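You operate a simulated robot arm through the tools that you are given. There is no shell and no other tool.

Carry out the task below with a simulated two-armed robot. There is one attempt and no reset: what you move stays moved.

## Task
Change the pump from pot to tank, flush the line clear and set the dial to 3.0.
Fine: WATER 1 valve shut, WATER 2 valve left open; flush with the yellow button into the cup until the stream is plain water; shut the CUP valve after.

Only the result counts: the job must be done as asked and must still hold three seconds after the hand-in. Knocking over, shifting, dropping, spilling or breaking anything else fails it.

## Robot
Two 6-joint arms with fingered hands on one trunk that stands fixed in place. Base frame: the origin is at the foot of the trunk, x ahead of it, y to its left, z up. Units: mm, degrees, N and s.
The left shoulder is at [20, 157, 829], the right one opposite. With the tool pointing down near the work surface each hand reaches from about 340 to 840 mm from the base axis, measured 20 degrees to its own side. Payload 4.1 kg a hand.
The tool frame of a hand sits at the grasp point between the pads (the TCP): z along the fingers, y along the line on which they close. The tips reach 33 mm beyond it. The gripper opens to 112 mm. The gripper's body begins 39 mm behind the TCP. The gripper is a hand of 4 fingers: y runs from the thumb to the fingers, the wrist lies at [-16, -118, -200] in the tool frame, and closing takes about 1.5 s.
Orientation is that of the tool frame in the base frame, as a unit quaternion [w, x, y, z]. With the fingers straight down and the wrist toward the robot, the tool's x, y and z point along [0, 1, 0], [1, 0, 0] and [0, 0, -1] of the base frame.

## Interface
- The arms move only by the tool play_rows. It takes "left_steps", "right_steps" or both (then of equal length, played together; a hand with none holds still); each is a list of rows, each an object of numbers (a shift or turn left out is 0, a gripper value left out holds the last): "dx", "dy", "dz": the shift along the tool's x, y, z in cm; "ax", "ay", "az": the turn, a rotation vector about the tool's x, y, z in degrees. In form: [{"dx": .., "dy": .., "dz": .., "ax": .., "ay": .., "az": ..}, ...]. A call has 1 to 20 rows; each row is the pose to reach, as a shift and turn from the pose commanded when the call began, along the tool's axes at that moment. "left_hand" and "right_hand" are, for a hand that has rows, the closure, from 0 (fully open) to 1 (shut), set as the call begins (left out, the last holds). Rows are played at 5 a second. More than 50 mm and 8.6 degrees between two rows, or a gripper value outside its range, and nothing of the call is played. Where a pose cannot be reached the arm comes as near as it can. A force on the tool above 40 N (or 10 N above the force at the start of the call, whichever is more), or a blocked arm, ends the call early, and 0.2 s more pass. The fingers move at their own pace (about 72 mm/s each) and stop on an object; they squeeze with about 27 N. The grip force told is the motor's: it shows also when the fingers shut on nothing. Time passes only in rows, and 0.2 s behind the last, so rows that repeat a pose let the fingers close. It gives the time, the measured TCP pose, the force on the tool (base axes), the opening and the grip force at its end, in the units of the frame above (readings bear some noise), with the torque about the TCP (base axes, N m) and any sound that the robot's microphone picked up.
- Cameras (640 x 400 px; columns grow to the right, rows downward): "scene" is now at [48.7, 26.2, 1449.2]; the picture's right is [0.33, -0.95, 0.00], its down [-0.66, -0.23, -0.72] and it looks along [0.68, 0.23, -0.70] (base axes); focal length 356 px, centre (320, 200). "left" rides on the left gripper at [-66, -89, -130] in its tool frame; the picture's right is [-0.79, -0.29, 0.54], its down [0.55, -0.71, 0.44] and it looks along [0.26, 0.64, 0.72] (tool axes); focal length 247 px, centre (320, 200). "right" rides on the right gripper at [66, -89, -130] in its tool frame; the picture's right is [-0.79, 0.29, -0.54], its down [-0.55, -0.71, 0.44] and it looks along [-0.26, 0.64, 0.72] (tool axes); focal length 247 px, centre (320, 200). There is no depth. A picture from a camera that has moved, and an enlarged one, comes with that camera's place and axes in the base frame and with its lens.
- camera(camera): a new picture of that camera. The clock stands still meanwhile.
- move_fingers(index, middle, ring, thumb_bend, thumb_turn, hand): sets how far each is bent, from 0 (flat) to 100 (curled in); at 30 the hand is open as for a grip, at 70 the pads meet at the TCP. One left out holds its place. A second passes; each finger stops where it meets its share of the squeeze, and holds until it gets a number again. A gripper value or a shape takes the hand back. It gives what a move gives, with no picture; readings hold the bend of each and the force on the fingers (four entries, about 0 where the hand has none), thumb and palm. thumb_turn goes from beside the hand (0) to across from the fingers (100), as for a grip.
- grasp_type(shape, hand): the hand has 4 fingers and takes this shape, open, in about a second: jaw (thumb against the fingers, like two jaws); tri (thumb and two fingers); tip (a fingertip pinch); poke (one finger out to press); point (the index stretched); flat (the hand flat); cup (the hand cupped); fist (a fist). The gripper value then closes the fingers along that shape, each until it touches; the sizes above hold for jaw. It gives what a move gives, with no picture.
- turn_head(pan, tilt): turns the head with the scene camera to pan (to the left, within 86 degrees either way) and tilt (down, from -29 to 69), counted from straight ahead of the robot. It gives what a move gives.
- inspect(camera, box): a new picture of the part [left, top, right, bottom] of that camera's present view, enlarged. The clock stands still meanwhile.
- finish_job(): hands the job in; it is judged then, once.

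Places have to be worked out from the pictures, the camera data and where the tool is seen. Open the grippers and draw the arms clear of the work before you hand the job in, unless the task says otherwise.

The tools are called after "Emit:" as name(argument=value, ...) on one line, values as JSON. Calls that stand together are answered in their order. play_rows: Moves the arms, as the interface text tells. Its arguments: {"type":"object","properties":{"left_steps":{"type":"array"},"left_hand":{"type":"number"},"right_steps":{"type":"array"},"right_hand":{"type":"number"}},"required":[]} The other tools are called the same way: grasp_type (shape, hand) gives the hand a shape; move_fingers (index, middle, ring, thumb_bend, thumb_turn, hand) moves the fingers one by one; turn_head (pan, tilt) turns the head that bears the scene camera; camera (camera) takes a picture; inspect (camera, box) takes an enlarged picture of a part of a camera's view; finish_job () hands the job in.

At the start:

```text
clock: 0.0
left_eef_pos: [374.0, 484.5, 1126.0]
left_orientation: [0.0, 0.523, 0.852, -0.001]
left_force: [1.1, -0.4, -0.4]
left_ft_torque: [0.01, -0.03, -0.01]
left_width: 111.5
left_gripper_force: 0.1
left_shape: jaw
left_bend: [30.0, 30.0, 30.0, 30.0, 98.0]
left_finger forces: [0.1, 0.1, 0.1, 0.1, 0.0, 0.0]
right_eef_pos: [492.4, 0.1, 1038.7]
right_orientation: [0.0, 0.523, 0.853, 0.0]
right_force: [-0.5, -1.1, 0.8]
right_ft_torque: [0.0, 0.0, -0.02]
right_width: 111.6
right_gripper_force: 0.1
right_shape: jaw
right_bend: [30.0, 30.0, 30.0, 30.0, 98.0]
right_finger forces: [0.0, 0.1, 0.1, 0.0, 0.0, 0.0]
head pan, tilt: [19.0, 44.3]
```

scene: 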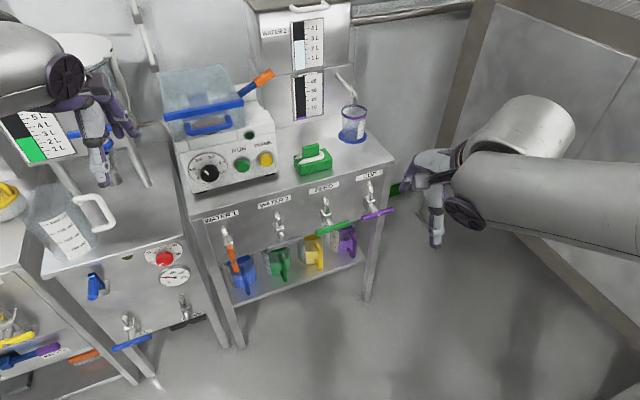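
right: 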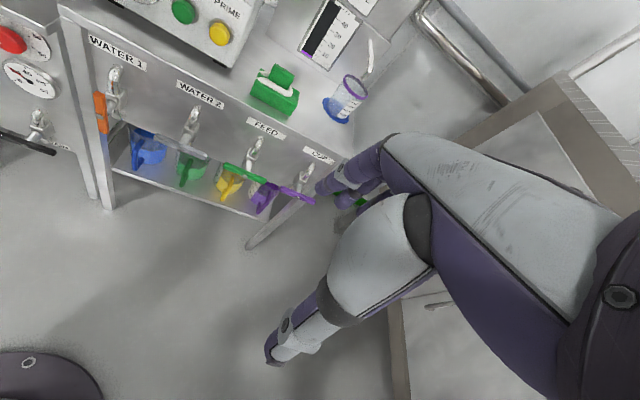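
left: 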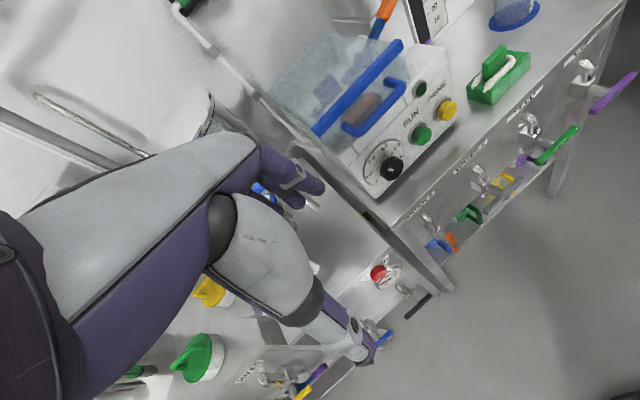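

I start by studying the scene in enlarged views before moving anything.

Emit:
inspect(camera="scene", box=[160, 60, 400, 210])

Emit:
inspect(camera="scene", box=[190, 160, 410, 300])

Emit:
inspect(camera="scene", box=[0, 90, 240, 400])

Emit:
inspect(camera="scene", box=[230, 0, 400, 150])

```text
2.67 times, centred on (280, 135) of scene
camera zoom: at [48.7, 26.2, 1449.2], right [0.33, -0.95, 0.0], down [-0.66, -0.23, -0.72], along [0.68, 0.23, -0.7], focal length 948 px, centre (427, 373)
```

zoom: 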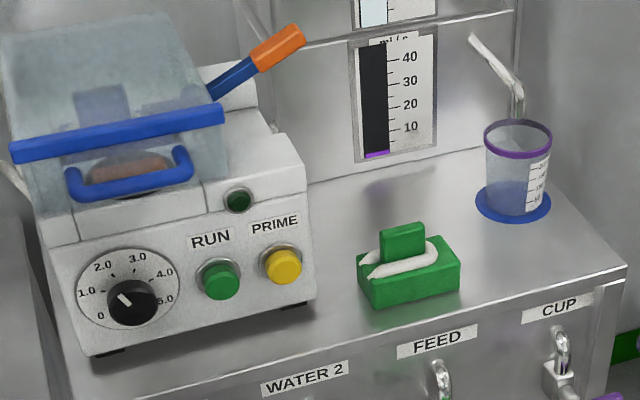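

```text
2.86 times, centred on (300, 230) of scene
camera zoom: at [48.7, 26.2, 1449.2], right [0.33, -0.95, 0.0], down [-0.66, -0.23, -0.72], along [0.68, 0.23, -0.7], focal length 1016 px, centre (377, 114)
```

zoom: 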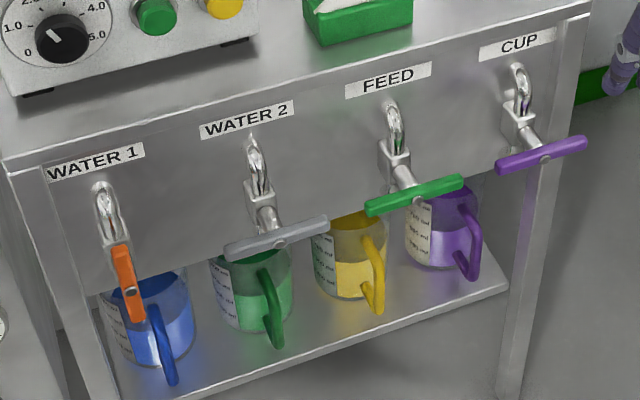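

```text
1.29 times, centred on (120, 245) of scene
camera zoom: at [48.7, 26.2, 1449.2], right [0.33, -0.95, 0.0], down [-0.66, -0.23, -0.72], along [0.68, 0.23, -0.7], focal length 459 px, centre (578, 142)
```

zoom: 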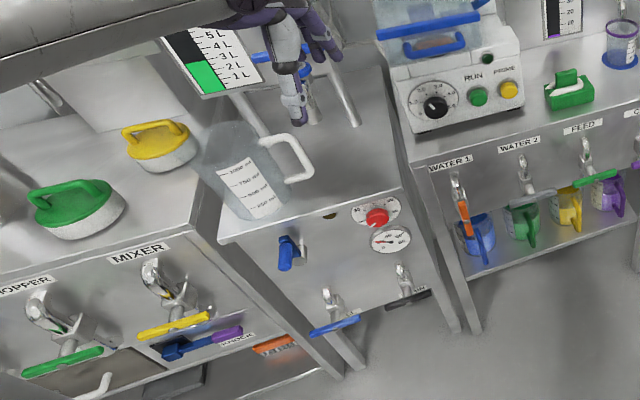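

```text
2.67 times, centred on (315, 75) of scene
camera zoom: at [48.7, 26.2, 1449.2], right [0.33, -0.95, 0.0], down [-0.66, -0.23, -0.72], along [0.68, 0.23, -0.7], focal length 948 px, centre (333, 533)
```

zoom: 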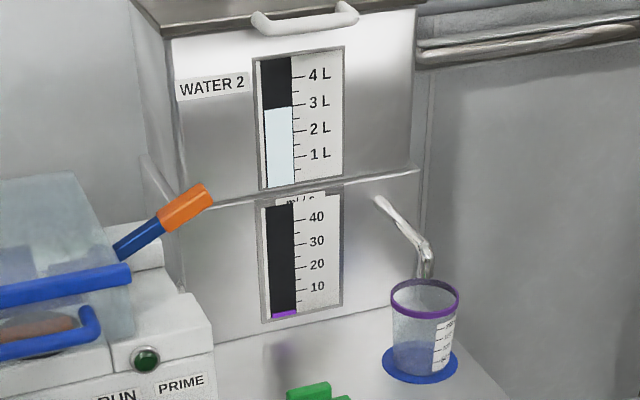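

The scene shows WATER 1's orange lever hanging vertical and the other three horizontal. I zoom in with the hand cameras on the dial, lamp, meters and valves.

Emit:
inspect(camera="left", box=[340, 60, 480, 210])

Emit:
inspect(camera="left", box=[400, 40, 640, 290])

Emit:
inspect(camera="right", box=[80, 20, 380, 220])

Emit:
inspect(camera="scene", box=[180, 140, 240, 200])

Emit:
inspect(camera="scene", box=[310, 50, 400, 160])

```text
2.67 times, centred on (410, 135) of left
camera zoom: at [323.9, 386.0, 1255.2], right [0.1, -0.84, -0.54], down [-0.88, 0.17, -0.44], along [0.46, 0.52, -0.72], focal length 659 px, centre (80, 373)
```

zoom: 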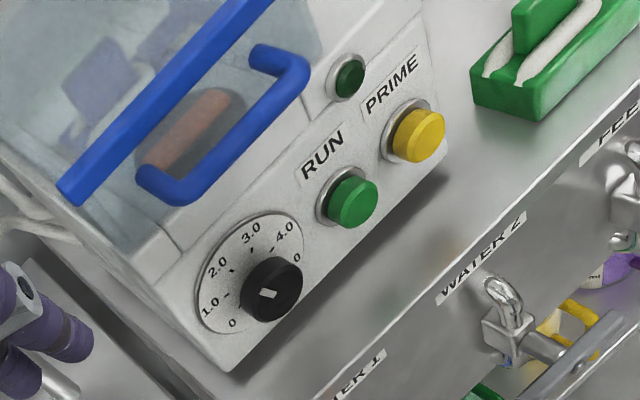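

```text
1.60 times, centred on (520, 165) of left
camera zoom: at [323.9, 386.0, 1255.2], right [0.1, -0.84, -0.54], down [-0.88, 0.17, -0.44], along [0.46, 0.52, -0.72], focal length 395 px, centre (0, 256)
```

zoom: 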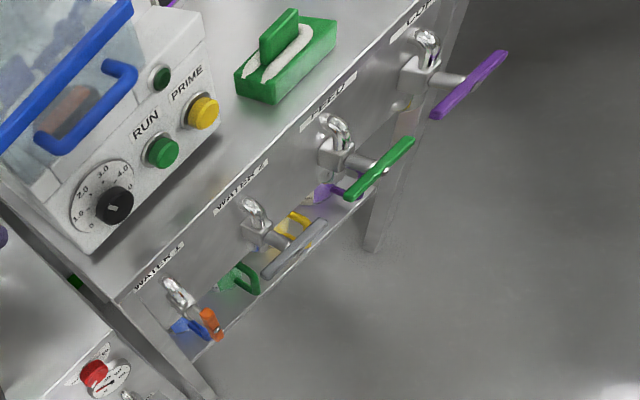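

```text
2.00 times, centred on (230, 120) of right
camera zoom: at [383.1, 17.6, 1168.6], right [0.61, -0.58, 0.54], down [-0.38, -0.81, -0.44], along [0.69, 0.06, -0.72], focal length 494 px, centre (500, 360)
```

zoom: 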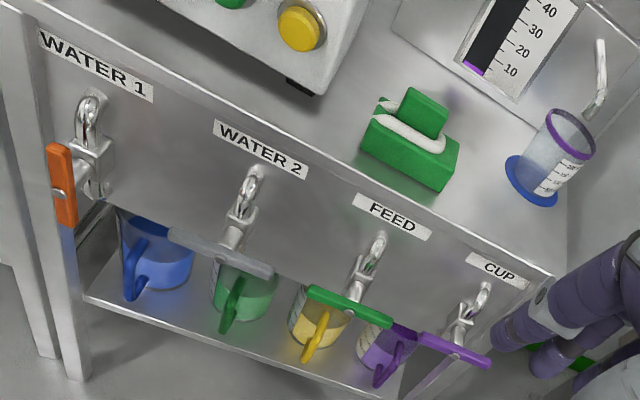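

```text
6.67 times, centred on (210, 170) of scene
camera zoom: at [48.7, 26.2, 1449.2], right [0.33, -0.95, 0.0], down [-0.66, -0.23, -0.72], along [0.68, 0.23, -0.7], focal length 2370 px, centre (1053, 400)
```

zoom: 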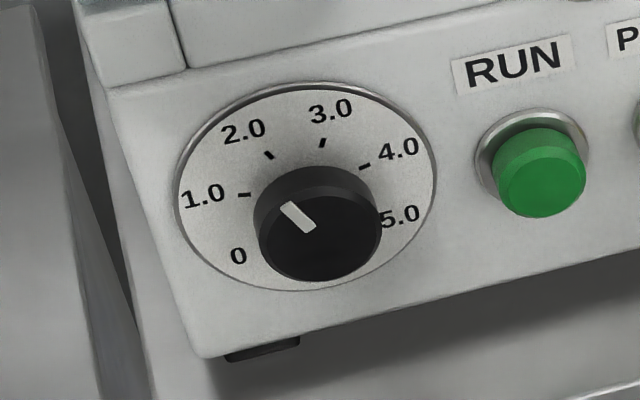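

```text
3.64 times, centred on (355, 105) of scene
camera zoom: at [48.7, 26.2, 1449.2], right [0.33, -0.95, 0.0], down [-0.66, -0.23, -0.72], along [0.68, 0.23, -0.7], focal length 1293 px, centre (193, 546)
```

zoom: 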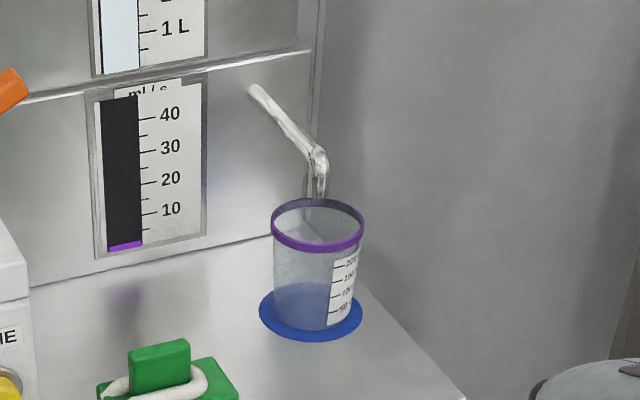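

Triangulated: handle pivots are on a line about 75 mm before the panel at z≈655 (W1 ≈(517,440), W2 ≈(617,328), FEED ≈(713,214), CUP ≈(811,103)). The yellow button is at ≈(700,401,877) and the knob at ≈(595,502,886). I give the left hand a poke shape and move it to the free space in front of the table.

Emit:
grasp_type(hand="left", shape="poke")

Emit:
play_rows(left_steps=[{"dx": -4, "dy": -1.2, "dz": 2, "az": -2.3}, {"dx": -8.2, "dy": -2.5, "dz": 4.2, "az": -4.6}, {"dx": -12.4, "dy": -3.7, "dz": 6.3, "az": -7}, {"dx": -16.5, "dy": -5, "dz": 8.4, "az": -9.3}, {"dx": -20.7, "dy": -6.2, "dz": 10.5, "az": -11.7}, {"dx": -24.8, "dy": -7.4, "dz": 12.6, "az": -14}])

Emit:
camera(camera="scene")

Emit:
camera(camera="left")

```text
clock: 0.9
left_eef_pos: [374.6, 484.1, 1125.2]
left_orientation: [0.0, 0.523, 0.852, -0.001]
left_force: [-0.4, 0.1, -0.2]
left_ft_torque: [-0.02, 0.01, 0.01]
left_width: 0.1
left_gripper_force: 0.2
left_shape: poke
left_bend: [70.0, 70.0, 99.0, 100.0, 100.0]
left_finger forces: [0.0, 0.0, 0.0, 0.1, 0.0, 0.0]
right_eef_pos: [492.6, 0.0, 1039.8]
right_orientation: [-0.001, 0.523, 0.853, 0.001]
right_force: [0.4, 0.4, 0.3]
right_ft_torque: [0.01, 0.03, 0.01]
right_width: 111.6
right_gripper_force: 0.0
right_shape: jaw
right_bend: [30.0, 30.0, 30.0, 30.0, 98.0]
right_finger forces: [0.0, 0.0, 0.1, 0.0, 0.0, 0.1]
head pan, tilt: [19.0, 44.3]
```

```text
clock: 2.3
left_eef_pos: [420.6, 231.6, 999.3]
left_orientation: [0.0, 0.415, 0.91, 0.0]
left_force: [0.1, -0.1, 0.2]
left_ft_torque: [0.01, -0.03, 0.04]
left_width: 0.2
left_gripper_force: 0.0
left_shape: poke
left_bend: [70.0, 70.0, 99.0, 100.0, 100.0]
left_finger forces: [0.1, 0.1, 0.0, 0.0, 0.0, 0.1]
right_eef_pos: [492.1, 0.2, 1038.6]
right_orientation: [0.0, 0.523, 0.852, 0.0]
right_force: [-0.5, 0.4, 0.5]
right_ft_torque: [-0.04, -0.03, 0.0]
right_width: 111.4
right_gripper_force: 0.1
right_shape: jaw
right_bend: [30.0, 30.0, 30.0, 30.0, 98.0]
right_finger forces: [0.1, 0.0, 0.0, 0.0, 0.0, 0.0]
head pan, tilt: [19.0, 44.3]
```

```text
taken
```

scene: 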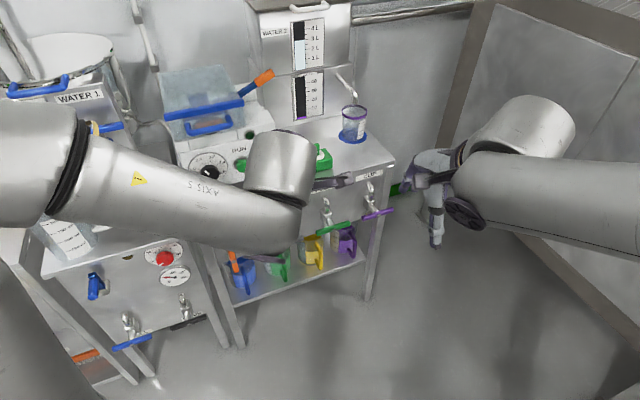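

```text
taken
camera left: at [395.3, 123.1, 1129.1], right [0.3, -0.79, -0.54], down [-0.9, -0.05, -0.44], along [0.32, 0.62, -0.72], focal length 247 px, centre (320, 200)
```

left: 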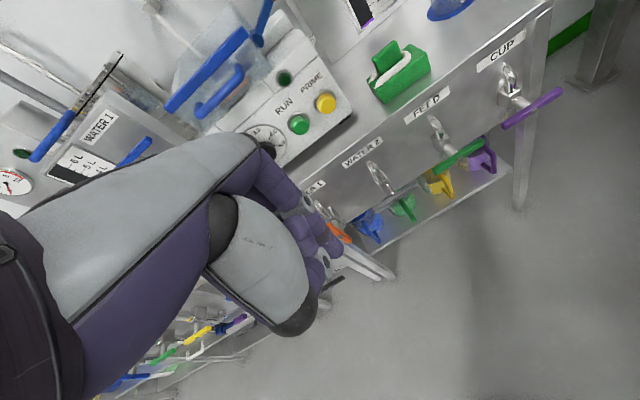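

The pot labelled WATER 1 stands on the middle table. Next I pitch the left hand up to point horizontally at the table.

Emit:
play_rows(left_steps=[{"ax": -8.2}, {"ax": -16.4}, {"ax": -24.6}, {"ax": -32.8}, {"ax": -41}, {"ax": -49.2}, {"ax": -57.4}, {"ax": -65.6}, {"ax": -73.8}, {"ax": -82}, {"ax": -90}])

Emit:
camera(camera="scene")

Emit:
camera(camera="left")

Emit:
camera(camera="right")

```text
clock: 4.7
left_eef_pos: [489.4, 188.3, 1015.0]
left_orientation: [0.221, 0.351, 0.782, 0.466]
left_force: [-0.4, -0.1, -0.9]
left_ft_torque: [0.03, -0.01, -0.01]
left_width: 0.0
left_gripper_force: 0.0
left_shape: poke
left_bend: [70.0, 70.0, 99.0, 100.0, 100.0]
left_finger forces: [0.0, 0.0, 0.1, 0.0, 0.0, 0.0]
left hand out of reach, approached as far as the arm can: row 2, 3, 4, 5, 6, 7, 8, 9, 10, 11
right_eef_pos: [492.6, -0.8, 1038.4]
right_orientation: [0.0, 0.523, 0.853, 0.0]
right_force: [-0.1, -0.4, -0.3]
right_ft_torque: [-0.01, 0.02, -0.01]
right_width: 111.7
right_gripper_force: 0.0
right_shape: jaw
right_bend: [30.0, 30.0, 30.0, 30.0, 98.0]
right_finger forces: [0.0, 0.1, 0.0, 0.0, 0.1, 0.0]
head pan, tilt: [19.0, 44.3]
```

```text
taken
```

scene: 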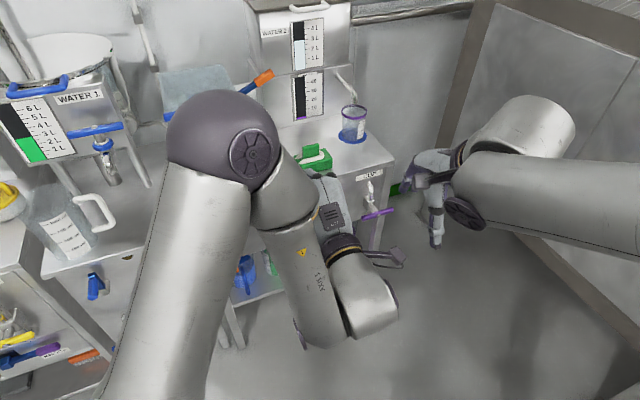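

```text
taken
camera left: at [415.6, 35.6, 998.8], right [0.78, -0.38, -0.49], down [-0.32, 0.44, -0.84], along [0.53, 0.81, 0.22], focal length 247 px, centre (320, 200)
```

left: 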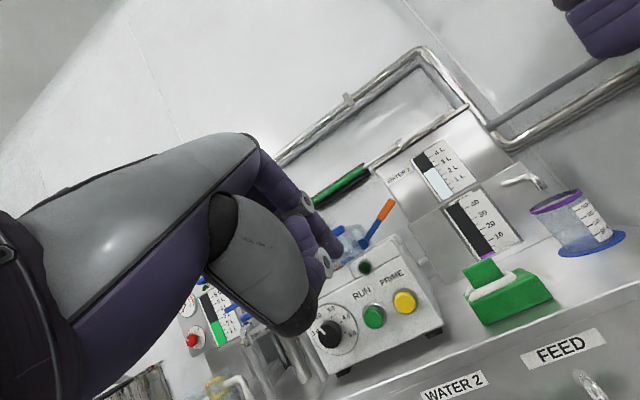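

```text
taken
camera right: at [383.1, 17.7, 1168.6], right [0.61, -0.58, 0.54], down [-0.38, -0.81, -0.44], along [0.69, 0.06, -0.72], focal length 247 px, centre (320, 200)
```

right: 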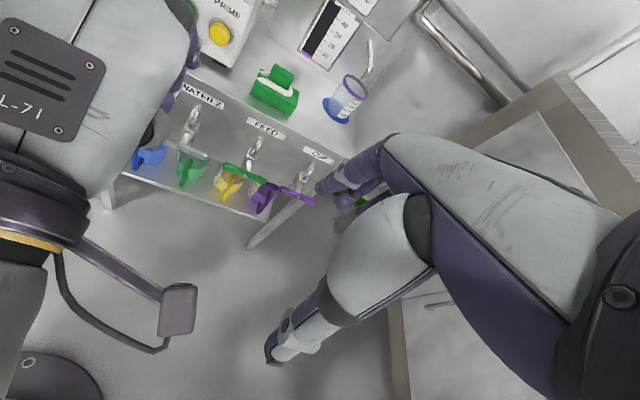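

The pose was too close to the shoulder to reach. I move the hand 15 cm forward along its pointing direction, still well clear of the pump, to get a reachable horizontal pose.

Emit:
play_rows(left_steps=[{"dz": 3}, {"dz": 6}, {"dz": 9}, {"dz": 12}, {"dz": 15}, {"dz": 15}])

Emit:
camera(camera="scene")

Emit:
camera(camera="left")

```text
clock: 6.1
left_eef_pos: [592.6, 273.2, 944.1]
left_orientation: [0.22, 0.351, 0.782, 0.465]
left_force: [0.1, -0.1, -0.2]
left_ft_torque: [0.02, 0.02, 0.01]
left_width: 0.1
left_gripper_force: 0.1
left_shape: poke
left_bend: [70.0, 70.0, 99.0, 100.0, 100.0]
left_finger forces: [0.0, 0.0, 0.0, 0.0, 0.1, 0.0]
right_eef_pos: [492.3, 0.3, 1039.4]
right_orientation: [0.0, 0.523, 0.853, 0.0]
right_force: [0.1, -0.3, 0.2]
right_ft_torque: [-0.01, -0.01, -0.01]
right_width: 111.7
right_gripper_force: 0.1
right_shape: jaw
right_bend: [30.0, 30.0, 30.0, 30.0, 98.0]
right_finger forces: [0.1, 0.0, 0.0, 0.1, 0.0, 0.0]
head pan, tilt: [19.0, 44.3]
```

```text
taken
```

scene: 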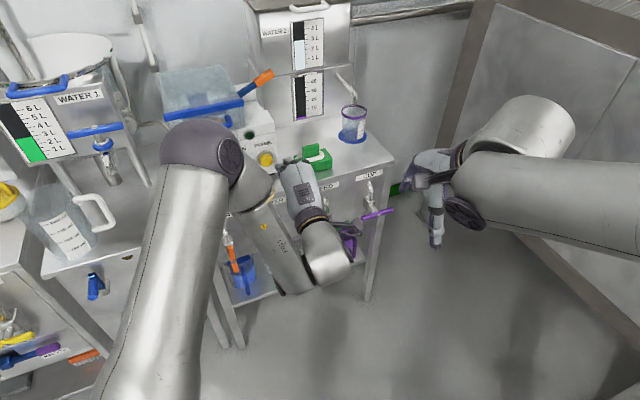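

```text
taken
camera left: at [518.1, 120.9, 928.3], right [0.78, -0.38, -0.49], down [-0.32, 0.44, -0.84], along [0.54, 0.81, 0.22], focal length 247 px, centre (320, 200)
```

left: 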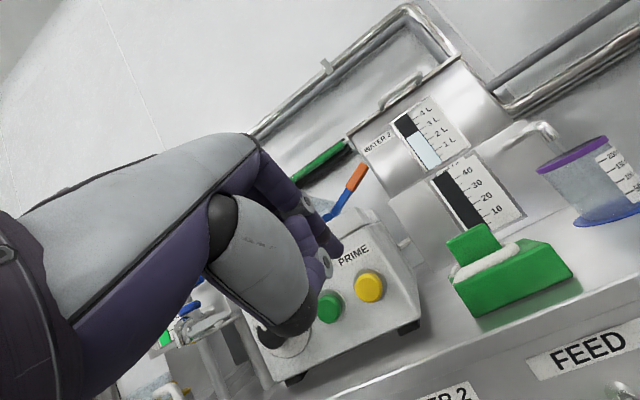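

The hand now points 28° below horizontal along the table normal. I check the finger shape up close.

Emit:
inspect(camera="left", box=[200, 130, 400, 380])

Emit:
inspect(camera="scene", box=[230, 130, 370, 300])

Emit:
inspect(camera="right", box=[0, 0, 320, 200])

```text
1.60 times, centred on (300, 255) of left
camera zoom: at [518.1, 120.9, 928.3], right [0.78, -0.38, -0.49], down [-0.32, 0.44, -0.84], along [0.54, 0.81, 0.22], focal length 395 px, centre (352, 112)
```

zoom: 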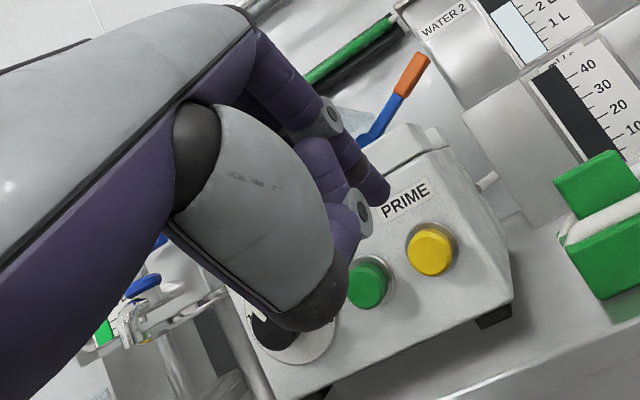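

```text
2.35 times, centred on (300, 215) of scene
camera zoom: at [48.7, 26.1, 1449.2], right [0.33, -0.95, 0.0], down [-0.66, -0.23, -0.72], along [0.68, 0.23, -0.7], focal length 836 px, centre (367, 165)
```

zoom: 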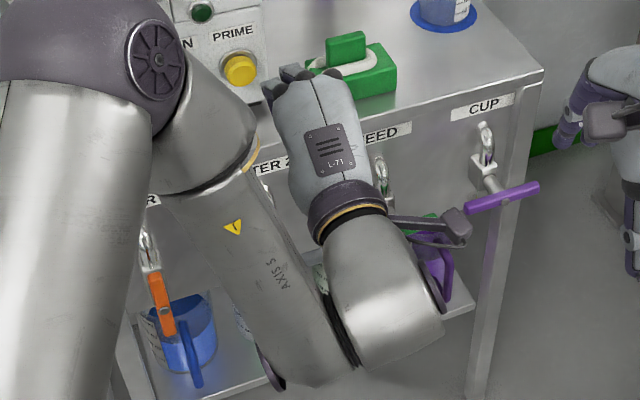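

```text
2.00 times, centred on (160, 100) of right
camera zoom: at [383.0, 17.6, 1168.6], right [0.61, -0.58, 0.54], down [-0.38, -0.81, -0.44], along [0.69, 0.06, -0.72], focal length 494 px, centre (640, 400)
```

zoom: 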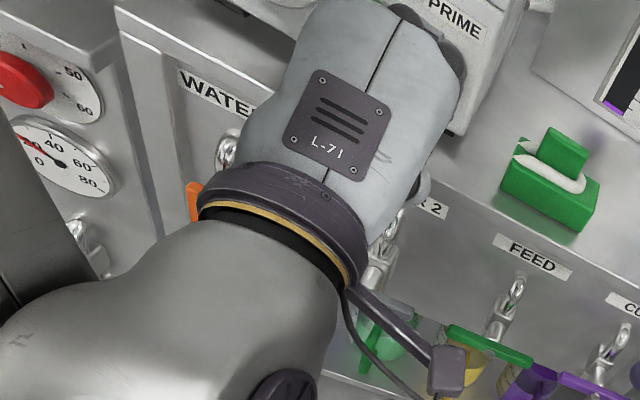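

To learn the poke geometry in profile, I give the right hand (idle, in view) the same shape and look at it.

Emit:
grasp_type(hand="right", shape="poke")

Emit:
inspect(camera="scene", box=[380, 130, 500, 260])

Emit:
inspect(camera="right", box=[220, 120, 420, 380])

```text
clock: 7.0
left_eef_pos: [592.4, 272.5, 945.8]
left_orientation: [0.22, 0.351, 0.782, 0.466]
left_force: [0.4, 0.4, -0.5]
left_ft_torque: [-0.04, -0.02, -0.02]
left_width: 0.0
left_gripper_force: 0.0
left_shape: poke
left_bend: [70.0, 70.0, 99.0, 100.0, 100.0]
left_finger forces: [0.1, 0.1, 0.0, 0.0, 0.1, 0.0]
right_eef_pos: [492.2, 0.2, 1040.0]
right_orientation: [0.0, 0.523, 0.852, 0.0]
right_force: [0.4, 0.3, 0.7]
right_ft_torque: [-0.02, -0.01, -0.01]
right_width: 0.0
right_gripper_force: 0.1
right_shape: poke
right_bend: [70.0, 70.0, 99.0, 100.0, 100.0]
right_finger forces: [0.0, 0.0, 0.0, 0.0, 0.0, 0.0]
head pan, tilt: [19.0, 44.3]
```

```text
3.08 times, centred on (440, 195) of scene
camera zoom: at [48.7, 26.2, 1449.2], right [0.33, -0.95, 0.0], down [-0.66, -0.23, -0.72], along [0.68, 0.23, -0.7], focal length 1094 px, centre (-49, 215)
```

zoom: 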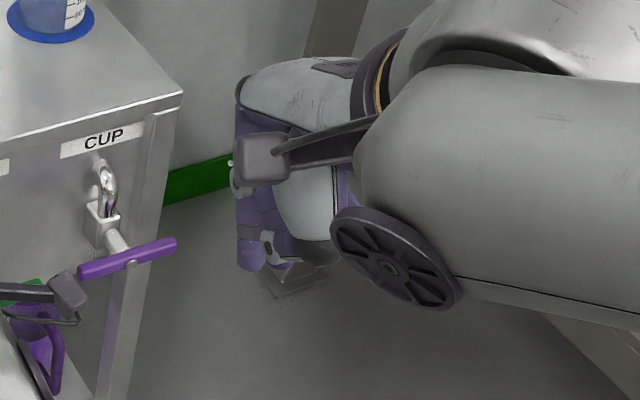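

```text
1.54 times, centred on (320, 250) of right
camera zoom: at [383.1, 17.6, 1168.6], right [0.61, -0.58, 0.54], down [-0.38, -0.81, -0.44], along [0.69, 0.06, -0.72], focal length 380 px, centre (320, 123)
```

zoom: 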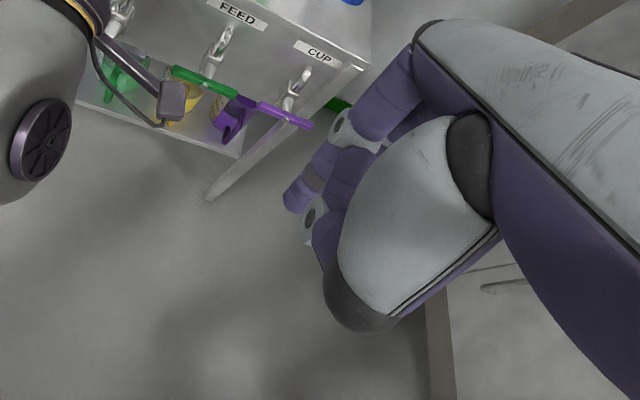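

The main poke fingertip lies about 33 mm beyond the TCP. I lower the left hand to a staging place in front of the WATER 1 lever, to its right, with the tip about 40 mm short of it.

Emit:
play_rows(left_steps=[{"dx": 2, "dy": -3.1, "dz": 1.4}, {"dx": 4, "dy": -6.3, "dz": 2.9}, {"dx": 6, "dy": -9.4, "dz": 4.3}, {"dx": 8, "dy": -12.6, "dz": 5.7}, {"dx": 10, "dy": -15.7, "dz": 7.1}, {"dx": 12, "dy": -18.9, "dz": 8.6}, {"dx": 13.95, "dy": -22, "dz": 10}])

Emit:
camera(camera="scene")

Emit:
camera(camera="left")

Emit:
camera(camera="right")

```text
clock: 8.6
left_eef_pos: [596.1, 375.9, 717.5]
left_orientation: [0.211, 0.339, 0.792, 0.462]
left_force: [-0.3, -0.7, 0.2]
left_ft_torque: [0.0, 0.02, -0.01]
left_width: 0.0
left_gripper_force: 0.0
left_shape: poke
left_bend: [70.0, 70.0, 99.0, 100.0, 100.0]
left_finger forces: [0.0, 0.0, 0.0, 0.0, 0.0, 0.1]
left hand out of reach, approached as far as the arm can: row 2, 3, 4, 5, 6, 7
right_eef_pos: [492.3, 0.9, 1037.9]
right_orientation: [0.0, 0.523, 0.852, 0.0]
right_force: [-1.2, -0.1, 0.0]
right_ft_torque: [0.02, -0.05, 0.0]
right_width: 0.1
right_gripper_force: 0.0
right_shape: poke
right_bend: [70.0, 70.0, 99.0, 100.0, 100.0]
right_finger forces: [0.0, 0.0, 0.1, 0.1, 0.0, 0.0]
head pan, tilt: [19.0, 44.3]
```

```text
taken
```

scene: 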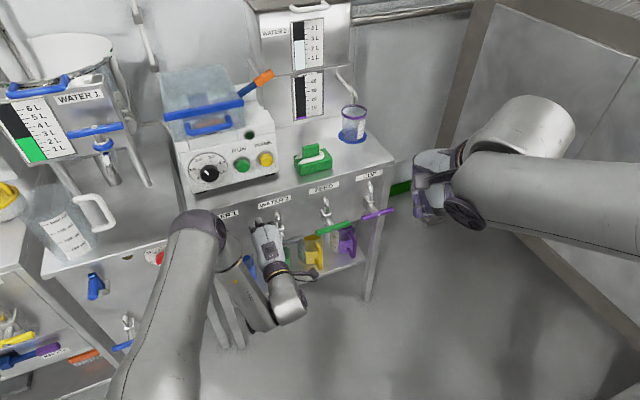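

```text
taken
camera left: at [527.4, 219.2, 703.8], right [0.79, -0.36, -0.5], down [-0.34, 0.42, -0.84], along [0.51, 0.83, 0.21], focal length 247 px, centre (320, 200)
```

left: 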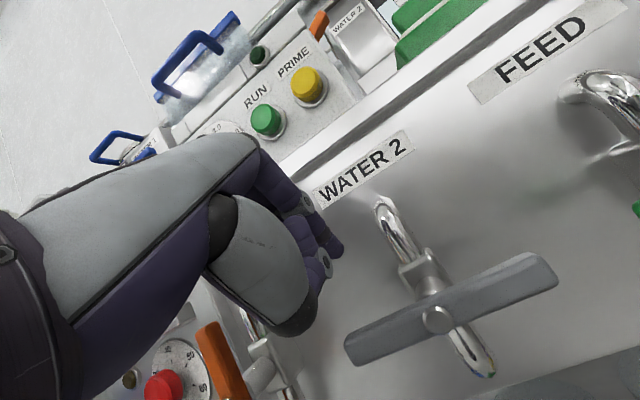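

```text
taken
camera right: at [382.9, 17.5, 1168.7], right [0.61, -0.58, 0.54], down [-0.38, -0.81, -0.44], along [0.69, 0.06, -0.72], focal length 247 px, centre (320, 200)
```

right: 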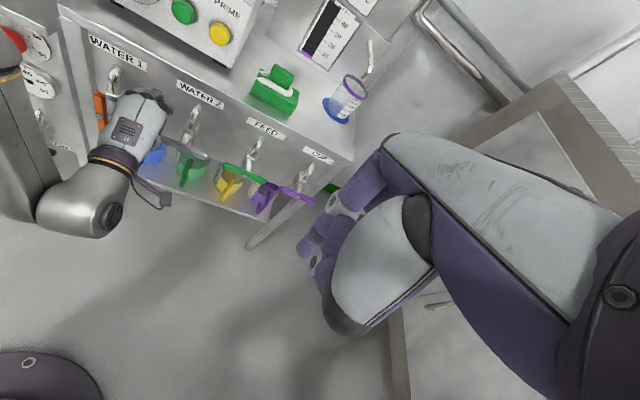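

The hand was too close to the shoulder for that pose and landed between WATER 1 and WATER 2 without contact. I back it out and turn it to a horizontal, slightly left-pointing attitude that the arm can reach in front of WATER 1.

Emit:
play_rows(left_steps=[{"dx": 0.3, "dy": -1.0, "dz": -2.0}, {"dx": 1.0, "dy": -2.0, "dz": -3.5, "ax": -5.8, "ay": 2.4, "az": -0.4}, {"dx": 1.8, "dy": -3.0, "dz": -4.2, "ax": -11.6, "ay": 4.8, "az": -0.8}, {"dx": 2.7, "dy": -4.0, "dz": -4.6, "ax": -17.4, "ay": 7.2, "az": -1.1}, {"dx": 3.5, "dy": -4.6, "dz": -4.7, "ax": -23.2, "ay": 9.6, "az": -1.5}, {"dx": 4.16, "dy": -5.07, "dz": -4.69, "ax": -28.9, "ay": 12.1, "az": -1.9}])

Emit:
camera(camera="left")

Emit:
camera(camera="scene")

Emit:
inspect(camera="right", box=[0, 0, 250, 240])

```text
clock: 9.5
left_eef_pos: [645.6, 364.3, 704.7]
left_orientation: [0.223, 0.292, 0.739, 0.564]
left_force: [-31.5, -15.0, 10.1]
left_ft_torque: [-0.62, 0.94, 0.01]
left_width: 0.0
left_gripper_force: 0.2
left_shape: poke
left_bend: [70.0, 70.0, 99.0, 100.0, 100.0]
left_finger forces: [24.9, 10.0, 0.0, 0.1, 14.1, 0.1]
left hand out of reach, approached as far as the arm can: row 1, 2, 3, 4
right_eef_pos: [492.1, 0.5, 1039.9]
right_orientation: [0.0, 0.523, 0.852, 0.002]
right_force: [0.2, -0.1, -0.6]
right_ft_torque: [0.0, 0.04, 0.0]
right_width: 0.0
right_gripper_force: 0.1
right_shape: poke
right_bend: [70.0, 70.0, 99.0, 100.0, 100.0]
right_finger forces: [0.0, 0.0, 0.0, 0.1, 0.1, 0.0]
head pan, tilt: [19.0, 44.3]
stopped in row 4 (left hand): the force on the tool passed its limit at 56 N (the readings are from after the stop); the commanded pose is now the measured one
```

```text
taken
camera left: at [592.2, 210.6, 653.5], right [0.88, -0.22, -0.42], down [-0.25, 0.55, -0.8], along [0.4, 0.81, 0.43], focal length 247 px, centre (320, 200)
```

left: 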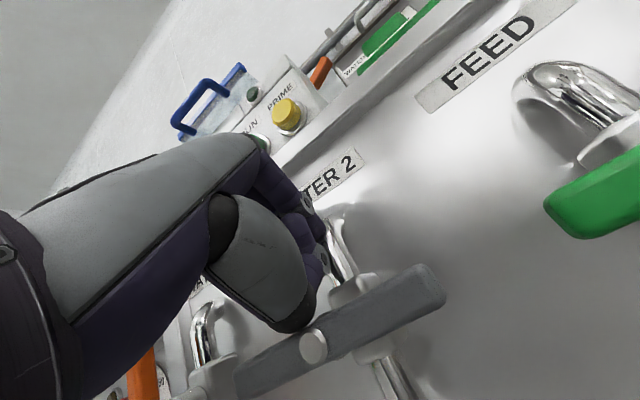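

```text
taken
```

scene: 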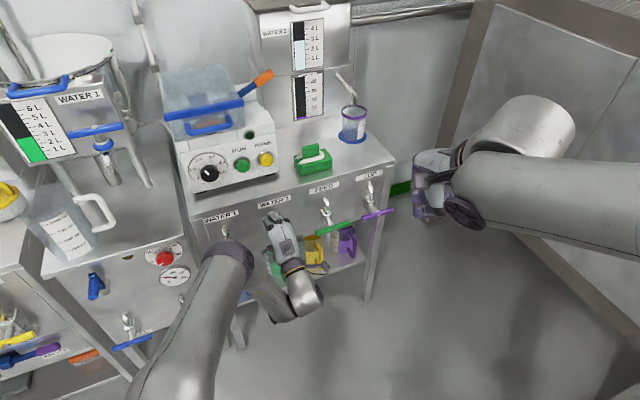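

```text
1.67 times, centred on (125, 120) of right
camera zoom: at [382.2, 17.4, 1169.1], right [0.61, -0.58, 0.54], down [-0.38, -0.81, -0.44], along [0.69, 0.06, -0.72], focal length 412 px, centre (645, 333)
```

zoom: 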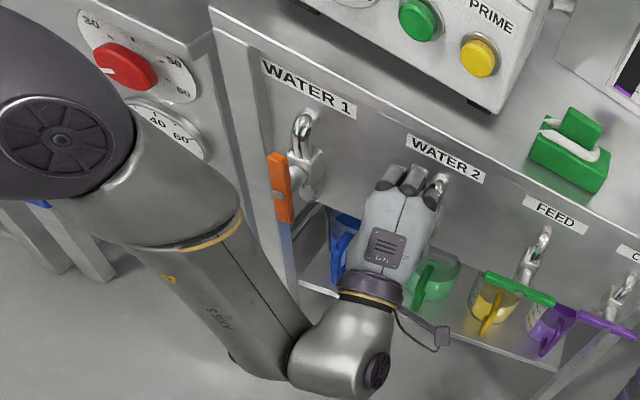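

The out-of-reach target drove the left fingers onto the panel (the left arm is awkward here). I back it off gently while pitching it down toward its comfortable attitude; afterwards I'll use the right arm, whose geometry suits this table.

Emit:
play_rows(left_steps=[{"dx": 0.16, "dy": -0.39, "dz": -1.44, "ax": 2}, {"dx": 0.32, "dy": -0.6, "dz": -2.9, "ax": 6}, {"dx": 0.42, "dy": 0.88, "dz": -4.36, "ax": 12}])

Emit:
camera(camera="left")

```text
clock: 10.3
left_eef_pos: [619.9, 339.9, 724.0]
left_orientation: [0.19, 0.313, 0.796, 0.481]
left_force: [0.4, 0.4, -0.3]
left_ft_torque: [0.01, -0.03, 0.01]
left_width: 0.0
left_gripper_force: 0.0
left_shape: poke
left_bend: [70.0, 70.0, 99.0, 100.0, 100.0]
left_finger forces: [0.1, 0.0, 0.0, 0.0, 0.0, 0.0]
left hand out of reach, approached as far as the arm can: row 1, 2
right_eef_pos: [492.9, -0.7, 1038.4]
right_orientation: [-0.001, 0.523, 0.852, 0.001]
right_force: [-0.6, -0.1, -0.3]
right_ft_torque: [-0.02, 0.0, 0.02]
right_width: 0.1
right_gripper_force: 0.0
right_shape: poke
right_bend: [70.0, 70.0, 99.0, 100.0, 100.0]
right_finger forces: [0.0, 0.0, 0.0, 0.0, 0.0, 0.0]
head pan, tilt: [19.0, 44.3]
```

```text
taken
camera left: at [561.1, 181.4, 705.5], right [0.81, -0.29, -0.5], down [-0.37, 0.42, -0.83], along [0.45, 0.86, 0.23], focal length 247 px, centre (320, 200)
```

left: 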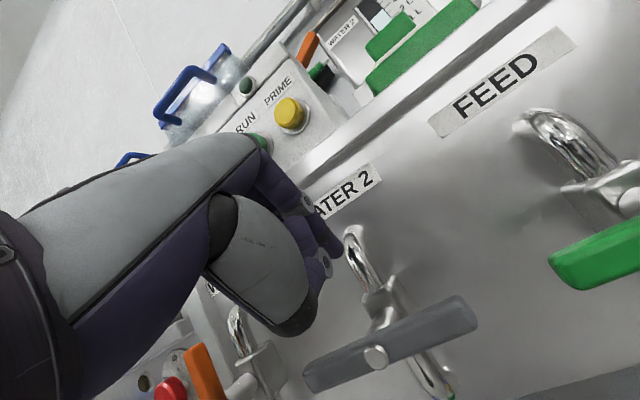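

Free of contact. I lift the left hand away while pitching it down further.

Emit:
play_rows(left_steps=[{"dx": 0.16, "dy": 2.5, "dz": -2.9, "ax": 6.3}, {"dx": 0.31, "dy": 5.0, "dz": -5.8, "ax": 12.6}, {"dx": 0.47, "dy": 7.5, "dz": -8.7, "ax": 18.9}, {"dx": 0.62, "dy": 10, "dz": -11.6, "ax": 25.2}, {"dx": 0.78, "dy": 12.5, "dz": -14.5, "ax": 31.5}, {"dx": 0.93, "dy": 15, "dz": -17.4, "ax": 37.8}, {"dx": 1.1, "dy": 17.5, "dz": -20.3, "ax": 45}])

Emit:
camera(camera="scene")

```text
clock: 11.9
left_eef_pos: [541.8, 274.9, 973.5]
left_orientation: [0.056, 0.362, 0.92, 0.14]
left_force: [0.9, 0.2, -0.3]
left_ft_torque: [0.02, 0.01, 0.04]
left_width: 0.1
left_gripper_force: 0.1
left_shape: poke
left_bend: [70.0, 70.0, 99.0, 100.0, 100.0]
left_finger forces: [0.0, 0.0, 0.1, 0.1, 0.1, 0.1]
right_eef_pos: [491.7, -0.9, 1038.1]
right_orientation: [0.0, 0.522, 0.853, 0.0]
right_force: [1.1, 0.3, 0.2]
right_ft_torque: [0.03, 0.07, -0.01]
right_width: 0.2
right_gripper_force: 0.0
right_shape: poke
right_bend: [70.0, 70.0, 99.0, 100.0, 100.0]
right_finger forces: [0.0, 0.1, 0.0, 0.1, 0.0, 0.0]
head pan, tilt: [19.0, 44.3]
```

```text
taken
```

scene: 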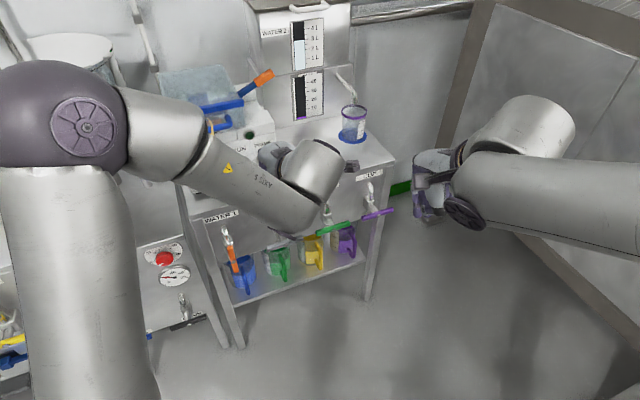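

Now I park the left hand back near its starting place, up and to the left.

Emit:
play_rows(left_steps=[{"dx": 3.8, "dy": 1.2, "dz": -1.9, "ax": 2.4, "az": 2.3}, {"dx": 7.6, "dy": 2.3, "dz": -3.8, "ax": 4.8, "az": 4.6}, {"dx": 11.4, "dy": 3.5, "dz": -5.7, "ax": 7.2, "az": 6.9}, {"dx": 15.2, "dy": 4.7, "dz": -7.7, "ax": 9.6, "az": 9.2}, {"dx": 19, "dy": 5.9, "dz": -9.6, "ax": 12, "az": 11.5}, {"dx": 22.8, "dy": 7, "dz": -11.5, "ax": 14.4, "az": 13.7}, {"dx": 26.5, "dy": 8.2, "dz": -13.4, "ax": 17, "az": 16}])

Emit:
camera(camera="scene")

Emit:
inspect(camera="scene", box=[190, 160, 410, 300])

```text
clock: 13.5
left_eef_pos: [371.9, 484.0, 1126.4]
left_orientation: [-0.017, 0.49, 0.871, 0.01]
left_force: [0.1, -0.1, -0.1]
left_ft_torque: [0.02, -0.01, 0.03]
left_width: 0.0
left_gripper_force: 0.0
left_shape: poke
left_bend: [70.0, 70.0, 99.0, 100.0, 100.0]
left_finger forces: [0.0, 0.0, 0.0, 0.1, 0.0, 0.0]
right_eef_pos: [491.8, -0.2, 1039.0]
right_orientation: [0.0, 0.523, 0.853, -0.001]
right_force: [-0.2, -0.3, -0.2]
right_ft_torque: [0.03, 0.01, 0.0]
right_width: 0.1
right_gripper_force: 0.0
right_shape: poke
right_bend: [70.0, 70.0, 99.0, 100.0, 100.0]
right_finger forces: [0.0, 0.0, 0.1, 0.0, 0.0, 0.1]
head pan, tilt: [19.0, 44.3]
```

```text
taken
```

scene: 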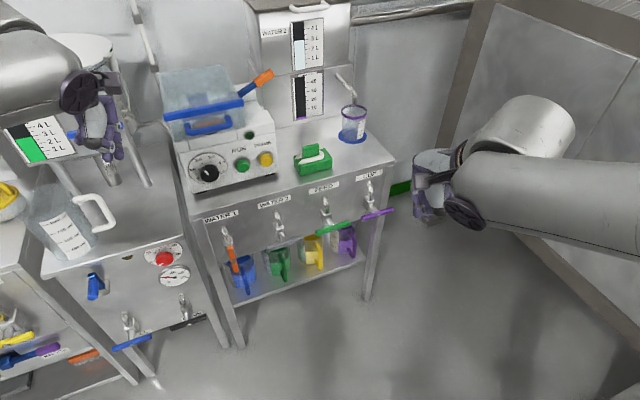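

```text
2.86 times, centred on (300, 230) of scene
camera zoom: at [48.9, 26.0, 1449.2], right [0.33, -0.95, 0.0], down [-0.66, -0.23, -0.72], along [0.68, 0.23, -0.7], focal length 1016 px, centre (377, 114)
```

zoom: 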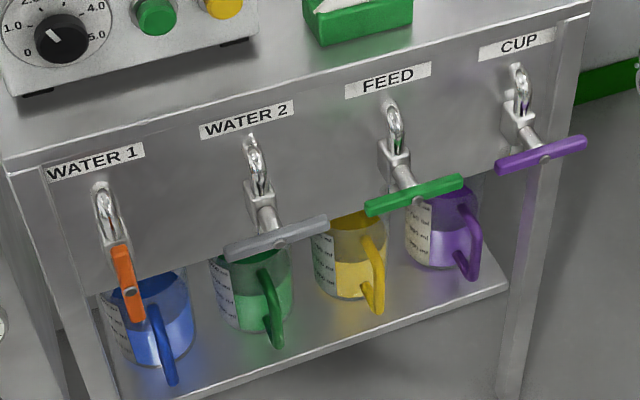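

Nothing was moved. Now I bring the right hand (poke shape) in front of the table at a safe distance and turn it to the table's yaw.

Emit:
play_rows(right_steps=[{"dx": 3.05, "dy": 2.45, "dz": 2.3, "az": -2.3}, {"dx": 6.1, "dy": 4.9, "dz": 4.6, "az": -4.6}, {"dx": 9.2, "dy": 7.4, "dz": 7, "az": -7}, {"dx": 12.2, "dy": 9.8, "dz": 9.3, "az": -9.3}, {"dx": 15.3, "dy": 12.3, "dz": 11.6, "az": -11.7}, {"dx": 18.3, "dy": 14.7, "dz": 13.9, "az": -14}])

Emit:
play_rows(right_steps=[{"ax": -8.2}, {"ax": -16.4}, {"ax": -24.6}, {"ax": -32.8}, {"ax": -41}, {"ax": -49.2}])

Emit:
camera(camera="scene")

```text
clock: 14.9
left_eef_pos: [371.8, 484.5, 1125.5]
left_orientation: [-0.016, 0.49, 0.872, 0.012]
left_force: [-0.7, -1.1, 1.0]
left_ft_torque: [0.05, -0.01, 0.0]
left_width: 0.1
left_gripper_force: 0.1
left_shape: poke
left_bend: [70.0, 70.0, 99.0, 100.0, 100.0]
left_finger forces: [0.0, 0.0, 0.0, 0.0, 0.1, 0.1]
right_eef_pos: [540.9, 229.2, 897.5]
right_orientation: [0.0, 0.415, 0.91, -0.001]
right_force: [0.7, -0.9, -0.3]
right_ft_torque: [0.03, 0.01, 0.0]
right_width: 0.0
right_gripper_force: 0.1
right_shape: poke
right_bend: [70.0, 70.0, 99.0, 100.0, 100.0]
right_finger forces: [0.0, 0.1, 0.0, 0.0, 0.0, 0.0]
head pan, tilt: [19.0, 44.3]
```

```text
clock: 16.3
left_eef_pos: [373.3, 482.7, 1126.3]
left_orientation: [-0.018, 0.49, 0.871, 0.012]
left_force: [-0.1, 0.4, -0.5]
left_ft_torque: [-0.01, -0.01, 0.02]
left_width: 0.0
left_gripper_force: 0.1
left_shape: poke
left_bend: [70.0, 70.0, 99.0, 100.0, 100.0]
left_finger forces: [0.0, 0.1, 0.1, 0.1, 0.0, 0.1]
right_eef_pos: [487.3, 320.0, 942.4]
right_orientation: [0.188, 0.426, 0.817, 0.339]
right_force: [0.5, -1.5, -0.6]
right_ft_torque: [0.04, 0.01, 0.06]
right_width: 0.0
right_gripper_force: 0.0
right_shape: poke
right_bend: [70.0, 70.0, 99.0, 100.0, 100.0]
right_finger forces: [0.1, 0.1, 0.0, 0.0, 0.0, 0.0]
right hand out of reach, approached as far as the arm can: row 1, 2, 3, 4, 5, 6
head pan, tilt: [19.0, 44.3]
```

```text
taken
```

scene: 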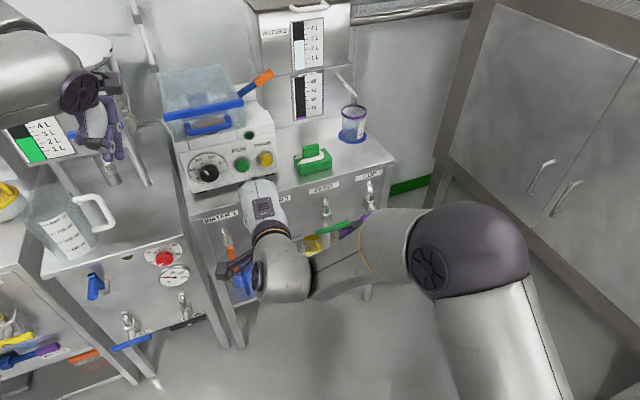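

The right arm also can't pitch up at this yaw, so I return it to its start; the levers will be worked by a downward-pointing finger instead.

Emit:
play_rows(right_steps=[{"dx": -3.35, "dy": -0.72, "dz": -2.4, "ax": 5.7, "ay": -0.25, "az": 0.95}, {"dx": -6.7, "dy": -1.45, "dz": -4.8, "ax": 11.4, "ay": -0.5, "az": 1.9}, {"dx": -10, "dy": -2.2, "dz": -7.2, "ax": 17.2, "ay": -0.75, "az": 2.85}, {"dx": -13.4, "dy": -2.9, "dz": -9.5, "ax": 22.9, "ay": -1, "az": 3.8}, {"dx": -16.75, "dy": -3.6, "dz": -11.9, "ax": 28.6, "ay": -1.25, "az": 4.75}, {"dx": -20.1, "dy": -4.35, "dz": -14.3, "ax": 34.3, "ay": -1.5, "az": 5.7}, {"dx": -23.4, "dy": -5, "dz": -16.7, "ax": 40, "ay": -1.75, "az": 6.65}, {"dx": -26.8, "dy": -5.8, "dz": -19.1, "ax": 45.8, "ay": -2, "az": 7.6}])

Emit:
camera(camera="scene")

```text
clock: 18.1
left_eef_pos: [372.7, 483.6, 1125.6]
left_orientation: [-0.018, 0.49, 0.872, 0.011]
left_force: [-0.4, -0.2, -0.9]
left_ft_torque: [0.0, -0.02, 0.0]
left_width: 0.1
left_gripper_force: 0.0
left_shape: poke
left_bend: [70.0, 70.0, 99.0, 100.0, 100.0]
left_finger forces: [0.1, 0.1, 0.0, 0.0, 0.0, 0.0]
right_eef_pos: [492.1, 0.5, 1041.3]
right_orientation: [0.0, 0.521, 0.854, -0.001]
right_force: [-0.6, 0.4, -0.2]
right_ft_torque: [-0.04, 0.0, 0.03]
right_width: 0.2
right_gripper_force: 0.1
right_shape: poke
right_bend: [70.0, 70.0, 99.0, 100.0, 100.0]
right_finger forces: [0.0, 0.0, 0.0, 0.0, 0.0, 0.0]
head pan, tilt: [19.0, 44.3]
```

```text
taken
```

scene: 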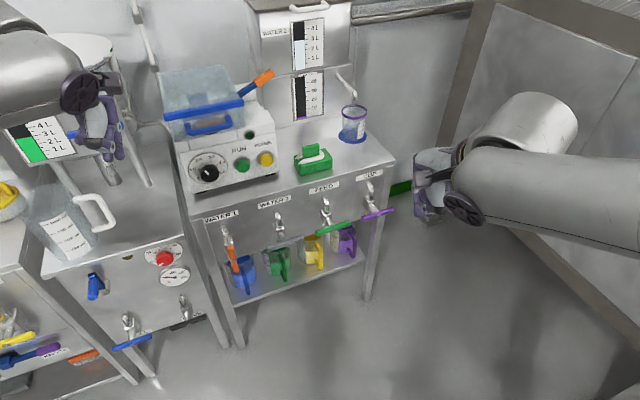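

Next the left hand goes to a point in front of and above WATER 1, pointing straight down, yaw aligned with the table.

Emit:
play_rows(left_steps=[{"dx": -2.6, "dy": 0.7, "dz": 2.7, "ay": -0.4, "az": -1.6}, {"dx": -5.3, "dy": 1.4, "dz": 5.5, "ay": -0.8, "az": -3.2}, {"dx": -7.9, "dy": 2, "dz": 8.2, "ay": -1.2, "az": -4.8}, {"dx": -10.6, "dy": 2.7, "dz": 11, "ay": -1.6, "az": -6.4}, {"dx": -13.2, "dy": 3.4, "dz": 13.7, "ay": -2, "az": -8}, {"dx": -15.84, "dy": 4.07, "dz": 16.5, "ay": -2.4, "az": -9.7}])

Emit:
camera(camera="left")

Emit:
camera(camera="right")

```text
clock: 19.5
left_eef_pos: [485.5, 376.3, 953.2]
left_orientation: [0.003, 0.415, 0.91, 0.003]
left_force: [-0.9, 0.0, 0.5]
left_ft_torque: [0.03, -0.04, 0.01]
left_width: 0.0
left_gripper_force: 0.1
left_shape: poke
left_bend: [70.0, 70.0, 99.0, 100.0, 100.0]
left_finger forces: [0.0, 0.0, 0.1, 0.1, 0.0, 0.0]
right_eef_pos: [491.5, -0.8, 1041.4]
right_orientation: [-0.002, 0.521, 0.853, -0.003]
right_force: [-0.1, -0.6, 0.7]
right_ft_torque: [0.0, -0.03, -0.03]
right_width: 0.0
right_gripper_force: 0.0
right_shape: poke
right_bend: [70.0, 70.0, 99.0, 100.0, 100.0]
right_finger forces: [0.0, 0.0, 0.0, 0.1, 0.1, 0.0]
head pan, tilt: [19.0, 44.3]
```

```text
taken
camera left: at [460.8, 267.3, 1082.8], right [0.31, -0.78, -0.54], down [-0.9, -0.05, -0.44], along [0.32, 0.62, -0.72], focal length 247 px, centre (320, 200)
```

left: 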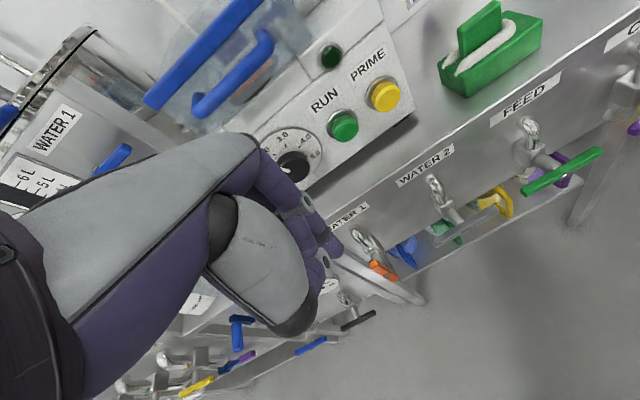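

```text
taken
camera right: at [382.8, 17.2, 1171.8], right [0.62, -0.57, 0.54], down [-0.38, -0.82, -0.43], along [0.69, 0.06, -0.72], focal length 247 px, centre (320, 200)
```

right: 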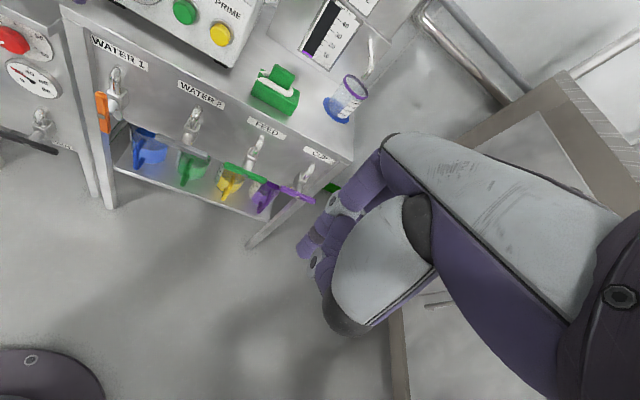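

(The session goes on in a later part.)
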